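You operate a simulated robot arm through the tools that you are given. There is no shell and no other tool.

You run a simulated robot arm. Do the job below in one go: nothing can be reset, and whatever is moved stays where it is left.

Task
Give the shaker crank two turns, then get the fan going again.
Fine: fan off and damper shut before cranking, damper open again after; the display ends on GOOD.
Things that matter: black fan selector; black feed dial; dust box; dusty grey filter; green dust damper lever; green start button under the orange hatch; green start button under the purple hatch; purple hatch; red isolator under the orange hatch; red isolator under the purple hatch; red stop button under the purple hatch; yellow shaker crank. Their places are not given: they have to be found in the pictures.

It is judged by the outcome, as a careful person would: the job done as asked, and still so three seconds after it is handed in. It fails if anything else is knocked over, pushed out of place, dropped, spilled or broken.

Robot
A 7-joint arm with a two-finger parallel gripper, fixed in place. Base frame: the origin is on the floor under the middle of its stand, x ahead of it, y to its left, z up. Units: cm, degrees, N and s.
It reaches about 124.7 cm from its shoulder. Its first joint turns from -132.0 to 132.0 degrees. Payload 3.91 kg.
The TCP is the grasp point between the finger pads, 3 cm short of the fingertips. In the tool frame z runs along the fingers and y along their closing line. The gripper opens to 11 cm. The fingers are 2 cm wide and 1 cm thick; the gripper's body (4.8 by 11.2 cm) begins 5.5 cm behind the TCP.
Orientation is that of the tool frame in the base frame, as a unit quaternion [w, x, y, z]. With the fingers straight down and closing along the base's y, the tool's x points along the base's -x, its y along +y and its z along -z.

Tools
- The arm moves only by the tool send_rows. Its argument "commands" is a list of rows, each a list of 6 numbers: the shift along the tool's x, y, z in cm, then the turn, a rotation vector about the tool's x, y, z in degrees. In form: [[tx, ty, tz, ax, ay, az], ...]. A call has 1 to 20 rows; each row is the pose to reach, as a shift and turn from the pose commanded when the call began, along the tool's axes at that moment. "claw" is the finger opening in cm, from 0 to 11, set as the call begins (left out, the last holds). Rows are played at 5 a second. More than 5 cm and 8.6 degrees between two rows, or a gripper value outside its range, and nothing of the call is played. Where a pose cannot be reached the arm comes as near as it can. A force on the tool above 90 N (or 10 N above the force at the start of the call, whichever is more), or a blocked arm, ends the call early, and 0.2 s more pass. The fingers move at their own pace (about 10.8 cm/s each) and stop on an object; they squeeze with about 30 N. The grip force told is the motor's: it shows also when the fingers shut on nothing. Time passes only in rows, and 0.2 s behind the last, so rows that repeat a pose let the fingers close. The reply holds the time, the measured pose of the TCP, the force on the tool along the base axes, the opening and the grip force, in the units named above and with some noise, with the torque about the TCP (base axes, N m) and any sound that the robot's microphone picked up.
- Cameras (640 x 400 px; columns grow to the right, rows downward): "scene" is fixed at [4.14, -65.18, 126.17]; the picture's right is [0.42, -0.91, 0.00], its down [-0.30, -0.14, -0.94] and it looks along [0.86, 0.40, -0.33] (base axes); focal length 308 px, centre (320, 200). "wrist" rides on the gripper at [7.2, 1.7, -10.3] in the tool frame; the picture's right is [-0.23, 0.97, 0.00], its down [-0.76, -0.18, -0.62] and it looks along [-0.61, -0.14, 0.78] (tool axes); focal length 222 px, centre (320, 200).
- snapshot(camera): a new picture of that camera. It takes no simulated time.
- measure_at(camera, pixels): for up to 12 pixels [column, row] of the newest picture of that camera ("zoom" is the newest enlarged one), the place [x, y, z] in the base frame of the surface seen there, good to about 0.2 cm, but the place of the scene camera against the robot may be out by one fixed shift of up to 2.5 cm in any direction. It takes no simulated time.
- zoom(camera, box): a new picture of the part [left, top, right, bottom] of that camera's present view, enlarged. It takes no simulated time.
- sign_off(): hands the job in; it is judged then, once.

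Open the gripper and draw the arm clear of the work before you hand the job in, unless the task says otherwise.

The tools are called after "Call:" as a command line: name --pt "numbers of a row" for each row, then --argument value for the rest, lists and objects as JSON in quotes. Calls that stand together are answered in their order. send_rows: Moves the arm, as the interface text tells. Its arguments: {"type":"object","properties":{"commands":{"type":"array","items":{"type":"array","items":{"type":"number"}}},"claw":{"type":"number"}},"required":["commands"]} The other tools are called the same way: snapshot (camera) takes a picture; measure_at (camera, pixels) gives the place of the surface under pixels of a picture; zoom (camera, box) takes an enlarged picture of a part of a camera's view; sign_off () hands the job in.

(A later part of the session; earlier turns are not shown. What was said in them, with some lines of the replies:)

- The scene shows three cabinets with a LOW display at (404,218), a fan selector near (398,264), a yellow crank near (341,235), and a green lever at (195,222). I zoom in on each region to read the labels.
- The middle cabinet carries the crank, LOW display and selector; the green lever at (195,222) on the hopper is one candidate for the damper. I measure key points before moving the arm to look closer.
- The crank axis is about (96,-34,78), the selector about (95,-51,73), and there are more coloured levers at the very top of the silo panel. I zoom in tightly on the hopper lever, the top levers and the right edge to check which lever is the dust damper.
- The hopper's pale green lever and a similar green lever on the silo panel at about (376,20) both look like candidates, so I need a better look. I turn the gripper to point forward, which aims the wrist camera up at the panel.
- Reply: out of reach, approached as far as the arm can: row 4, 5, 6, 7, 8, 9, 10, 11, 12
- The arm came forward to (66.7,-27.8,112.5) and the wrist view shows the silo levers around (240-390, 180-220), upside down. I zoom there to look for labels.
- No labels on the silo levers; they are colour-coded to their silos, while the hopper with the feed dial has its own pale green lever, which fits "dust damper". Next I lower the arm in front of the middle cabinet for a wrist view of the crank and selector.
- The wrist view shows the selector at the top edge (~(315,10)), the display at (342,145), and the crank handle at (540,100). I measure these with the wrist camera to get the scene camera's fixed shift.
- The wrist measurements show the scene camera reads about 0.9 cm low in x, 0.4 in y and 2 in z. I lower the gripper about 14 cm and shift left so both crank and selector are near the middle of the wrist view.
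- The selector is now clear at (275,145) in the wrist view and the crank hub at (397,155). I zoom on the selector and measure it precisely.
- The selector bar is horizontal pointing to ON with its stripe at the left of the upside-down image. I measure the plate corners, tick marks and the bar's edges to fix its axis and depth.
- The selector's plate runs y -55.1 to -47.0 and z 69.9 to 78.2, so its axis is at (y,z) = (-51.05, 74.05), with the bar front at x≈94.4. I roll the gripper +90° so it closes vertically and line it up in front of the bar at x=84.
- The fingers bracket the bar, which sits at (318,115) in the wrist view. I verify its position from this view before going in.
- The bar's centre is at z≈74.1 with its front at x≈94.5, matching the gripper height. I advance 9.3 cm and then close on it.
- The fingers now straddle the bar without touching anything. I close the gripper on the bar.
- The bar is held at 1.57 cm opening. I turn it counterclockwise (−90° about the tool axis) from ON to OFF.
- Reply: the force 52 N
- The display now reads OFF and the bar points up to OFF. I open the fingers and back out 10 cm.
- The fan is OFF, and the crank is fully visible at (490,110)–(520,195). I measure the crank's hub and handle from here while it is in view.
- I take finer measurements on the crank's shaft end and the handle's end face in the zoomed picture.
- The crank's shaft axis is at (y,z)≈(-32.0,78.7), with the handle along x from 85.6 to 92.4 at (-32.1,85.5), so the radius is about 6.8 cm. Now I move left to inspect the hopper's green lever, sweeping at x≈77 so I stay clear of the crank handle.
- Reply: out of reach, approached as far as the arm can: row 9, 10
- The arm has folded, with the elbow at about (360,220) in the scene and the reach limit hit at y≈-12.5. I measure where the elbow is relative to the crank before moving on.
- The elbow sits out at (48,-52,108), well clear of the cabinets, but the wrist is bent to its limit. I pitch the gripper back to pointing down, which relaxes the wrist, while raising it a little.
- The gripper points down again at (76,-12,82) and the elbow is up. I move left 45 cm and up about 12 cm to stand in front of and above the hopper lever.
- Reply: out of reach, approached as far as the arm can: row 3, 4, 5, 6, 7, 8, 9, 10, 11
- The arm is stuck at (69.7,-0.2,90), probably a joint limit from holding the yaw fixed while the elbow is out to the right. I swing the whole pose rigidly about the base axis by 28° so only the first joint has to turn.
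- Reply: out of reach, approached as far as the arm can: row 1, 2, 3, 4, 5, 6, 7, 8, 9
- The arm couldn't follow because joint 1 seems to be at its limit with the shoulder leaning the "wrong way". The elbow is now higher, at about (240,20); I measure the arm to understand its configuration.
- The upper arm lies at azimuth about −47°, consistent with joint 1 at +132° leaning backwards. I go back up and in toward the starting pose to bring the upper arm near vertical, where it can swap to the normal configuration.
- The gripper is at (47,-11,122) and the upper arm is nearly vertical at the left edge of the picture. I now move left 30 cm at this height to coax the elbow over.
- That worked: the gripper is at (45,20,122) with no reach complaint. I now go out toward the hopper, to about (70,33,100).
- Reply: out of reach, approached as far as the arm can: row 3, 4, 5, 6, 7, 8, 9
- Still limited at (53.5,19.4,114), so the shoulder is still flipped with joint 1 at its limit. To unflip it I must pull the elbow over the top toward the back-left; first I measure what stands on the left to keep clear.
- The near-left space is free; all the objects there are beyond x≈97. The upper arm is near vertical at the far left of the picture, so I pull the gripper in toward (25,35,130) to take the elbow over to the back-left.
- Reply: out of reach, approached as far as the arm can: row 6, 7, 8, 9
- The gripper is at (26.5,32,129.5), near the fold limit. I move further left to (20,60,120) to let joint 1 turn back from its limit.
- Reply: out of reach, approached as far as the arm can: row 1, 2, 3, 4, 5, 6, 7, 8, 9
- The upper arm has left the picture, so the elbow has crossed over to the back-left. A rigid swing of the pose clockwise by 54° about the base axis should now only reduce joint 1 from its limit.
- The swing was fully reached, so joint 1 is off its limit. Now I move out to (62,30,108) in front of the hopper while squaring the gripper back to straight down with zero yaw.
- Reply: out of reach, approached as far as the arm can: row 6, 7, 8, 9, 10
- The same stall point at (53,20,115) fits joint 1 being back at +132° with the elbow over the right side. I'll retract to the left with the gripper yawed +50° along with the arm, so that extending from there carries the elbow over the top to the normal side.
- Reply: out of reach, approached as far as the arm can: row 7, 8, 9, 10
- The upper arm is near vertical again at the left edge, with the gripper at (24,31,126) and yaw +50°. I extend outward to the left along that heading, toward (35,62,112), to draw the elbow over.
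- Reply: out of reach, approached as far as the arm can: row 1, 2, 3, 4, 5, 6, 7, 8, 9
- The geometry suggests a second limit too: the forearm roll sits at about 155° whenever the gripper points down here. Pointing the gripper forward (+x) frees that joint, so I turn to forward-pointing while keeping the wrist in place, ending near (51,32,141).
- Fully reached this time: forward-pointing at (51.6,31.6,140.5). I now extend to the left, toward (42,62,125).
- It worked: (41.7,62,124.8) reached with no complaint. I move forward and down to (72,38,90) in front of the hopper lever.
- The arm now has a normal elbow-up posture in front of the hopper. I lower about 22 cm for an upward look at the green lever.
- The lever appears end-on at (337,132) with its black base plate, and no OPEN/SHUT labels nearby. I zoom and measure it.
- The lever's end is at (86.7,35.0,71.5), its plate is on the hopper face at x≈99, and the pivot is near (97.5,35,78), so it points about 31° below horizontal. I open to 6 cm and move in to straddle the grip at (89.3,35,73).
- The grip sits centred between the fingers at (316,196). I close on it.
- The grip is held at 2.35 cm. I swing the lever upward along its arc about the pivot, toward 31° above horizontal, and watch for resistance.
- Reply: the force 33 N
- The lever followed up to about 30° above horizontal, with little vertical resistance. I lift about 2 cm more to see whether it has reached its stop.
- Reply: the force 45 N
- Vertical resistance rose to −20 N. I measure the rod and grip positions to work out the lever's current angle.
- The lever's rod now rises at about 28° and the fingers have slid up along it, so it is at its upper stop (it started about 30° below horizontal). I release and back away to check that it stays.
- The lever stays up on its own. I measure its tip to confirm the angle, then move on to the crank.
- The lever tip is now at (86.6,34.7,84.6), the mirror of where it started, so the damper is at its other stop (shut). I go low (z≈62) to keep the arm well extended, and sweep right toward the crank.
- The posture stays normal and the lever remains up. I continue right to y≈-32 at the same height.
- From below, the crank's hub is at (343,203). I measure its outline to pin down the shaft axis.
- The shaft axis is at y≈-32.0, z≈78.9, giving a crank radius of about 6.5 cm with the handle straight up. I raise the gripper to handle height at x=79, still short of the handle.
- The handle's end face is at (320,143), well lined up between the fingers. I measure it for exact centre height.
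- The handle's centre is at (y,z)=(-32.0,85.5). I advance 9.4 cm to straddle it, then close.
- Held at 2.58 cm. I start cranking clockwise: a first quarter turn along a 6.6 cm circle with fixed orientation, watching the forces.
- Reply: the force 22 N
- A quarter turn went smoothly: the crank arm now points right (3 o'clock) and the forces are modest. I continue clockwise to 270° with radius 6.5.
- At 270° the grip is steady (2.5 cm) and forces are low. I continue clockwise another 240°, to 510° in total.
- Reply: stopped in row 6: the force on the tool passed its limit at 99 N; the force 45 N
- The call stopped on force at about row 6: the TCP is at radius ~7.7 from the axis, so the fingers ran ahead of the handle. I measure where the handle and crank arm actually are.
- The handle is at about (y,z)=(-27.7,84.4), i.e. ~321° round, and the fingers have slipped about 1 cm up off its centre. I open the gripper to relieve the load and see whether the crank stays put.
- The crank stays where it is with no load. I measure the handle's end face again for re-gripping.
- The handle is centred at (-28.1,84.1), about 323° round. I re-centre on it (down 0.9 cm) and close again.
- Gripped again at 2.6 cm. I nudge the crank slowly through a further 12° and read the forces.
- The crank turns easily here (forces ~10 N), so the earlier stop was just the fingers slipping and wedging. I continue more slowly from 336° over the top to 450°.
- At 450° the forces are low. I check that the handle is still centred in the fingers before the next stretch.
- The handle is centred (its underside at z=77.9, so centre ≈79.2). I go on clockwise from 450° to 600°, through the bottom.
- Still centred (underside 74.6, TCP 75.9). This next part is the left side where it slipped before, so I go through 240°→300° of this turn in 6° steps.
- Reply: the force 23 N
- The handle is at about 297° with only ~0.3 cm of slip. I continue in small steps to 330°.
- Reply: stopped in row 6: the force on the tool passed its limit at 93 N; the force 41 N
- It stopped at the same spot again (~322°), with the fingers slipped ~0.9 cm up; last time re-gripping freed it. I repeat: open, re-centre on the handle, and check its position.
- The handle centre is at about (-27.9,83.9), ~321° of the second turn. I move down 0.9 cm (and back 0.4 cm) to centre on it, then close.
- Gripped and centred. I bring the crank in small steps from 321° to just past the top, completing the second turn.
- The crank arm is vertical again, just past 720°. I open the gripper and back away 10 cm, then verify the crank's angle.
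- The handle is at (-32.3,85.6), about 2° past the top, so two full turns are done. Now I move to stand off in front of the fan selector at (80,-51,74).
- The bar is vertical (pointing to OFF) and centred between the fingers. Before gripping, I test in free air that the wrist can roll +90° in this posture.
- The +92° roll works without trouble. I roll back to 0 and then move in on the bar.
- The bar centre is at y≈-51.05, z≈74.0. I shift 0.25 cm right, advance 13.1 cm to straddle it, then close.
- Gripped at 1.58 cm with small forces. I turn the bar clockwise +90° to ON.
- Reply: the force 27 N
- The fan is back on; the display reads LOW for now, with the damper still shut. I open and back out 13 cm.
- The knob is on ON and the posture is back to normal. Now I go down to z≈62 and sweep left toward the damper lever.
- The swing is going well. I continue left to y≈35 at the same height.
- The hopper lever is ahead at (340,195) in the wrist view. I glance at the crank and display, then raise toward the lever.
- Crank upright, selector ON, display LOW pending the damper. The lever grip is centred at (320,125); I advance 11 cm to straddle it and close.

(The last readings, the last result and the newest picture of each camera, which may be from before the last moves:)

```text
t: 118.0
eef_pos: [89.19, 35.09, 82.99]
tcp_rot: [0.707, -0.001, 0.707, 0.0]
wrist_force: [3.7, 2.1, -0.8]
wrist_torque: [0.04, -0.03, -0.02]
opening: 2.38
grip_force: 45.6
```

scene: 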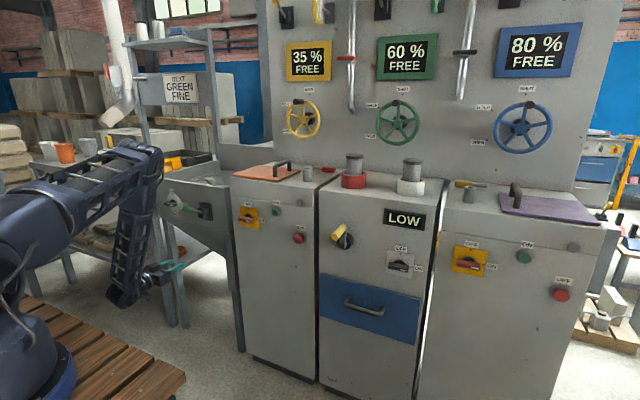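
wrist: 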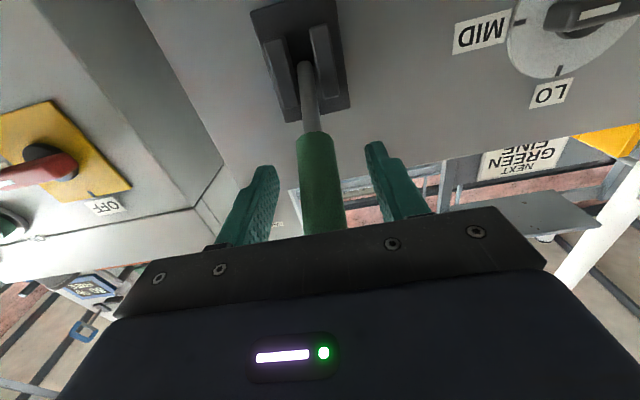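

The lever grip is held at 2.38 cm. I swing it down along the arc to its original position to open the damper.

Call:
send_rows --pt "0.5 0 -0.27 0 0 0" --pt "1.07 0 -0.54 0 0 0" --pt "2.33 0 -1.01 0 0 0" --pt "3.65 0 -1.29 0 0 0" --pt "5 0 -1.38 0 0 0" --pt "6.18 0 -1.31 0 0 0" --pt "7.5 0 -1.05 0 0 0" --pt "8.78 0 -0.61 0 0 0" --pt "9.98 0 0 0 0 0" --pt "10.7 0 0.3 0 0 0" --pt "10.7 0 0.3 0 0 0"

Call:
snapshot --camera "wrist"

Call:
snapshot --camera "scene"

```text
t: 120.4
eef_pos: [89.14, 35.05, 72.16]
tcp_rot: [0.707, -0.001, 0.707, 0.0]
wrist_force: [-23.0, 1.0, -5.9]
wrist_torque: [0.01, -1.03, -0.04]
opening: 2.34
grip_force: 45.0
```

```text
taken
```

wrist: 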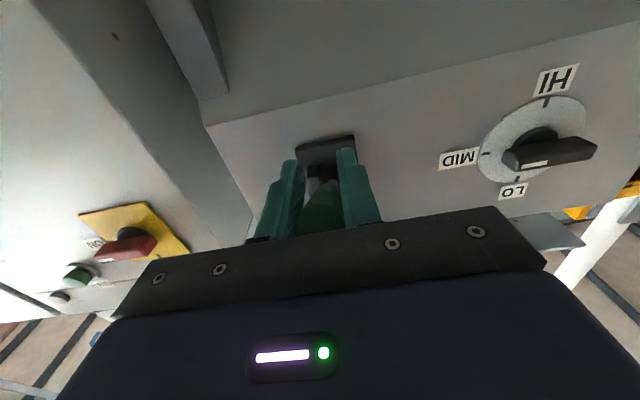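

```text
taken
```

scene: 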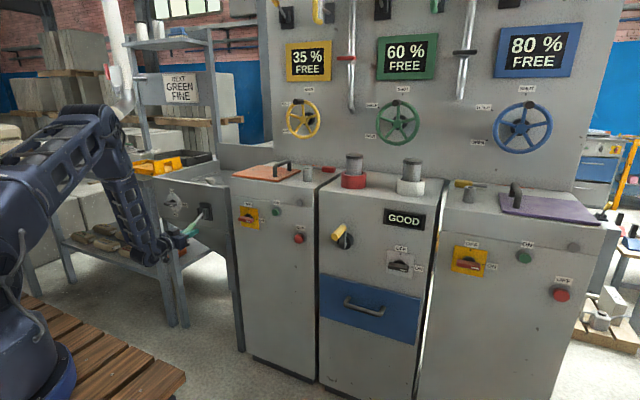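

The display now reads GOOD. I release the lever and back away, then confirm where it rests.

Call:
send_rows --pt "0 0 0 0 0 0" --pt "0 0 0 0 0 0" --pt "0 0 -3 0 0 0" --pt "0 0 -6.5 0 0 0" --pt "0 0 -10 0 0 0" --pt "0 0 -13 0 0 0" --pt "0 0 -13 0 0 0" --claw 6

Call:
snapshot --camera "wrist"

Call:
zoom --camera "scene" --box '[150, 170, 250, 250]'

Call:
measure_at --camera "wrist" --pixels '[[322, 165], [318, 160], [326, 170], [322, 158]]'

```text
t: 122.0
eef_pos: [76.26, 34.85, 72.49]
tcp_rot: [0.707, 0.0, 0.707, 0.0]
wrist_force: [0.8, 0.3, -0.2]
wrist_torque: [-0.04, -0.01, 0.0]
opening: 6.01
grip_force: 0.0
```

```text
taken
```

wrist: 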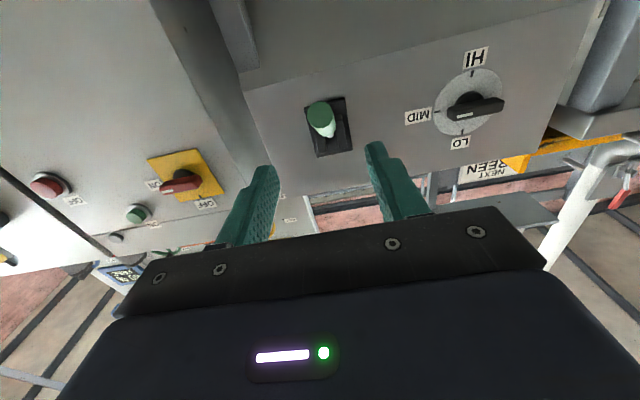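

```text
5.00 times, centred on (200, 210) of scene
```

zoom: 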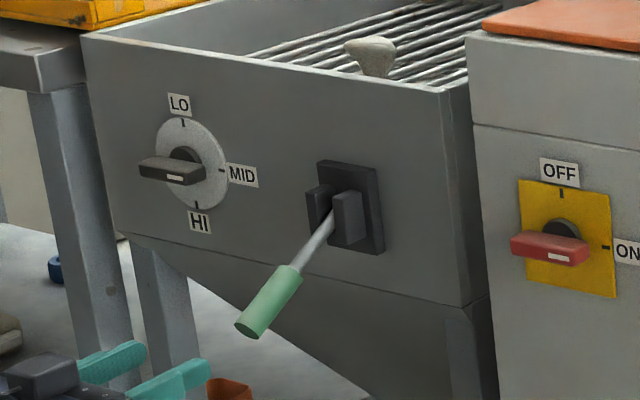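

```text
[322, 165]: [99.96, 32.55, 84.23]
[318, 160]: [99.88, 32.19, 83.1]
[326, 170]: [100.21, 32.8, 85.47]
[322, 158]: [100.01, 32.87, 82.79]
```

The lever is back at its original open position, and the feed dial is untouched. I draw the arm a little further back and take a last look at everything.

Call:
send_rows --pt "0 1 -2.5 0 0 0" --pt "0 2 -5 0 0 0" --pt "0 2 -5 0 0 0" --pt "0 2 -5 0 0 0" --pt "0 2 -5 0 0 0" --claw 8

Call:
snapshot --camera "scene"

Call:
zoom --camera "scene" --box '[310, 180, 440, 290]'

```text
t: 123.2
eef_pos: [71.14, 37.0, 72.37]
tcp_rot: [0.708, 0.0, 0.706, -0.001]
wrist_force: [-0.5, 0.6, 0.2]
wrist_torque: [0.02, -0.02, -0.01]
opening: 8.0
grip_force: 0.1
```

```text
taken
```

scene: 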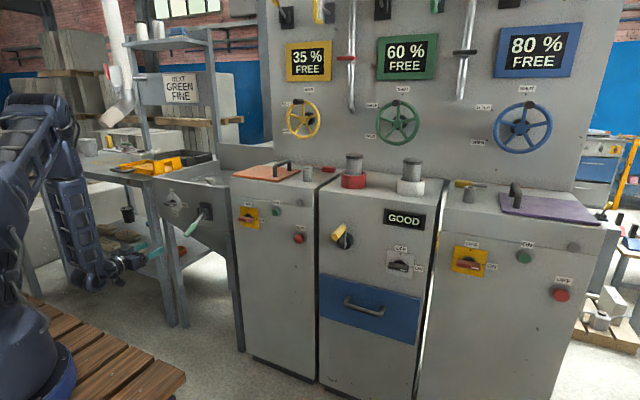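

```text
3.64 times, centred on (375, 235) of scene
```

zoom: 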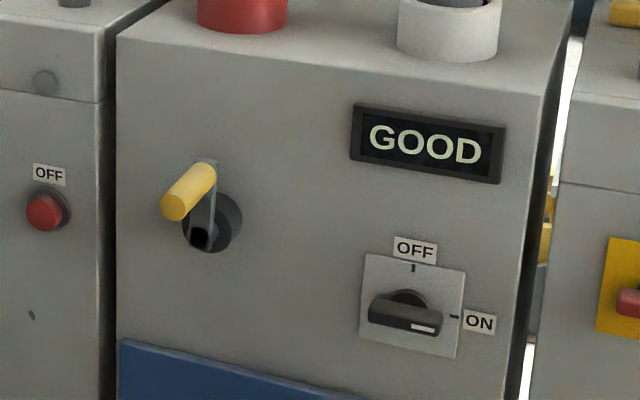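

The display reads GOOD, the fan selector is ON, the damper lever is down (open), the crank has had its two turns, and the gripper is open and clear. I hand the job in.

Call:
sign_off

```text
The job is handed in.
```

The shaker crank got its two turns, the fan is running again, and the display reads GOOD. I handed the job in with the gripper open and the arm clear of the work.

- **Before cranking:** I turned the fan selector to OFF, and the display showed OFF. Then I raised the hopper's green lever to its upper stop, taking that as shut.
- **Cranking:** I turned the crank clockwise, ending about 2° past two full turns. At about 320° in each turn the fingers slipped up the handle and the arm stopped on its force limit (93–99 N). Both times I re-gripped, and the crank then moved freely.
- **After cranking:** I turned the fan back ON while the damper was still shut, and the display read LOW. Lowering the lever to where it started changed the display to GOOD.

The green lever has no open or shut label. I took it for the dust damper because it sits on the hopper next to the feed dial, and the display changing to GOOD supports that.

I saw nothing else moved, and the feed dial is where it was.
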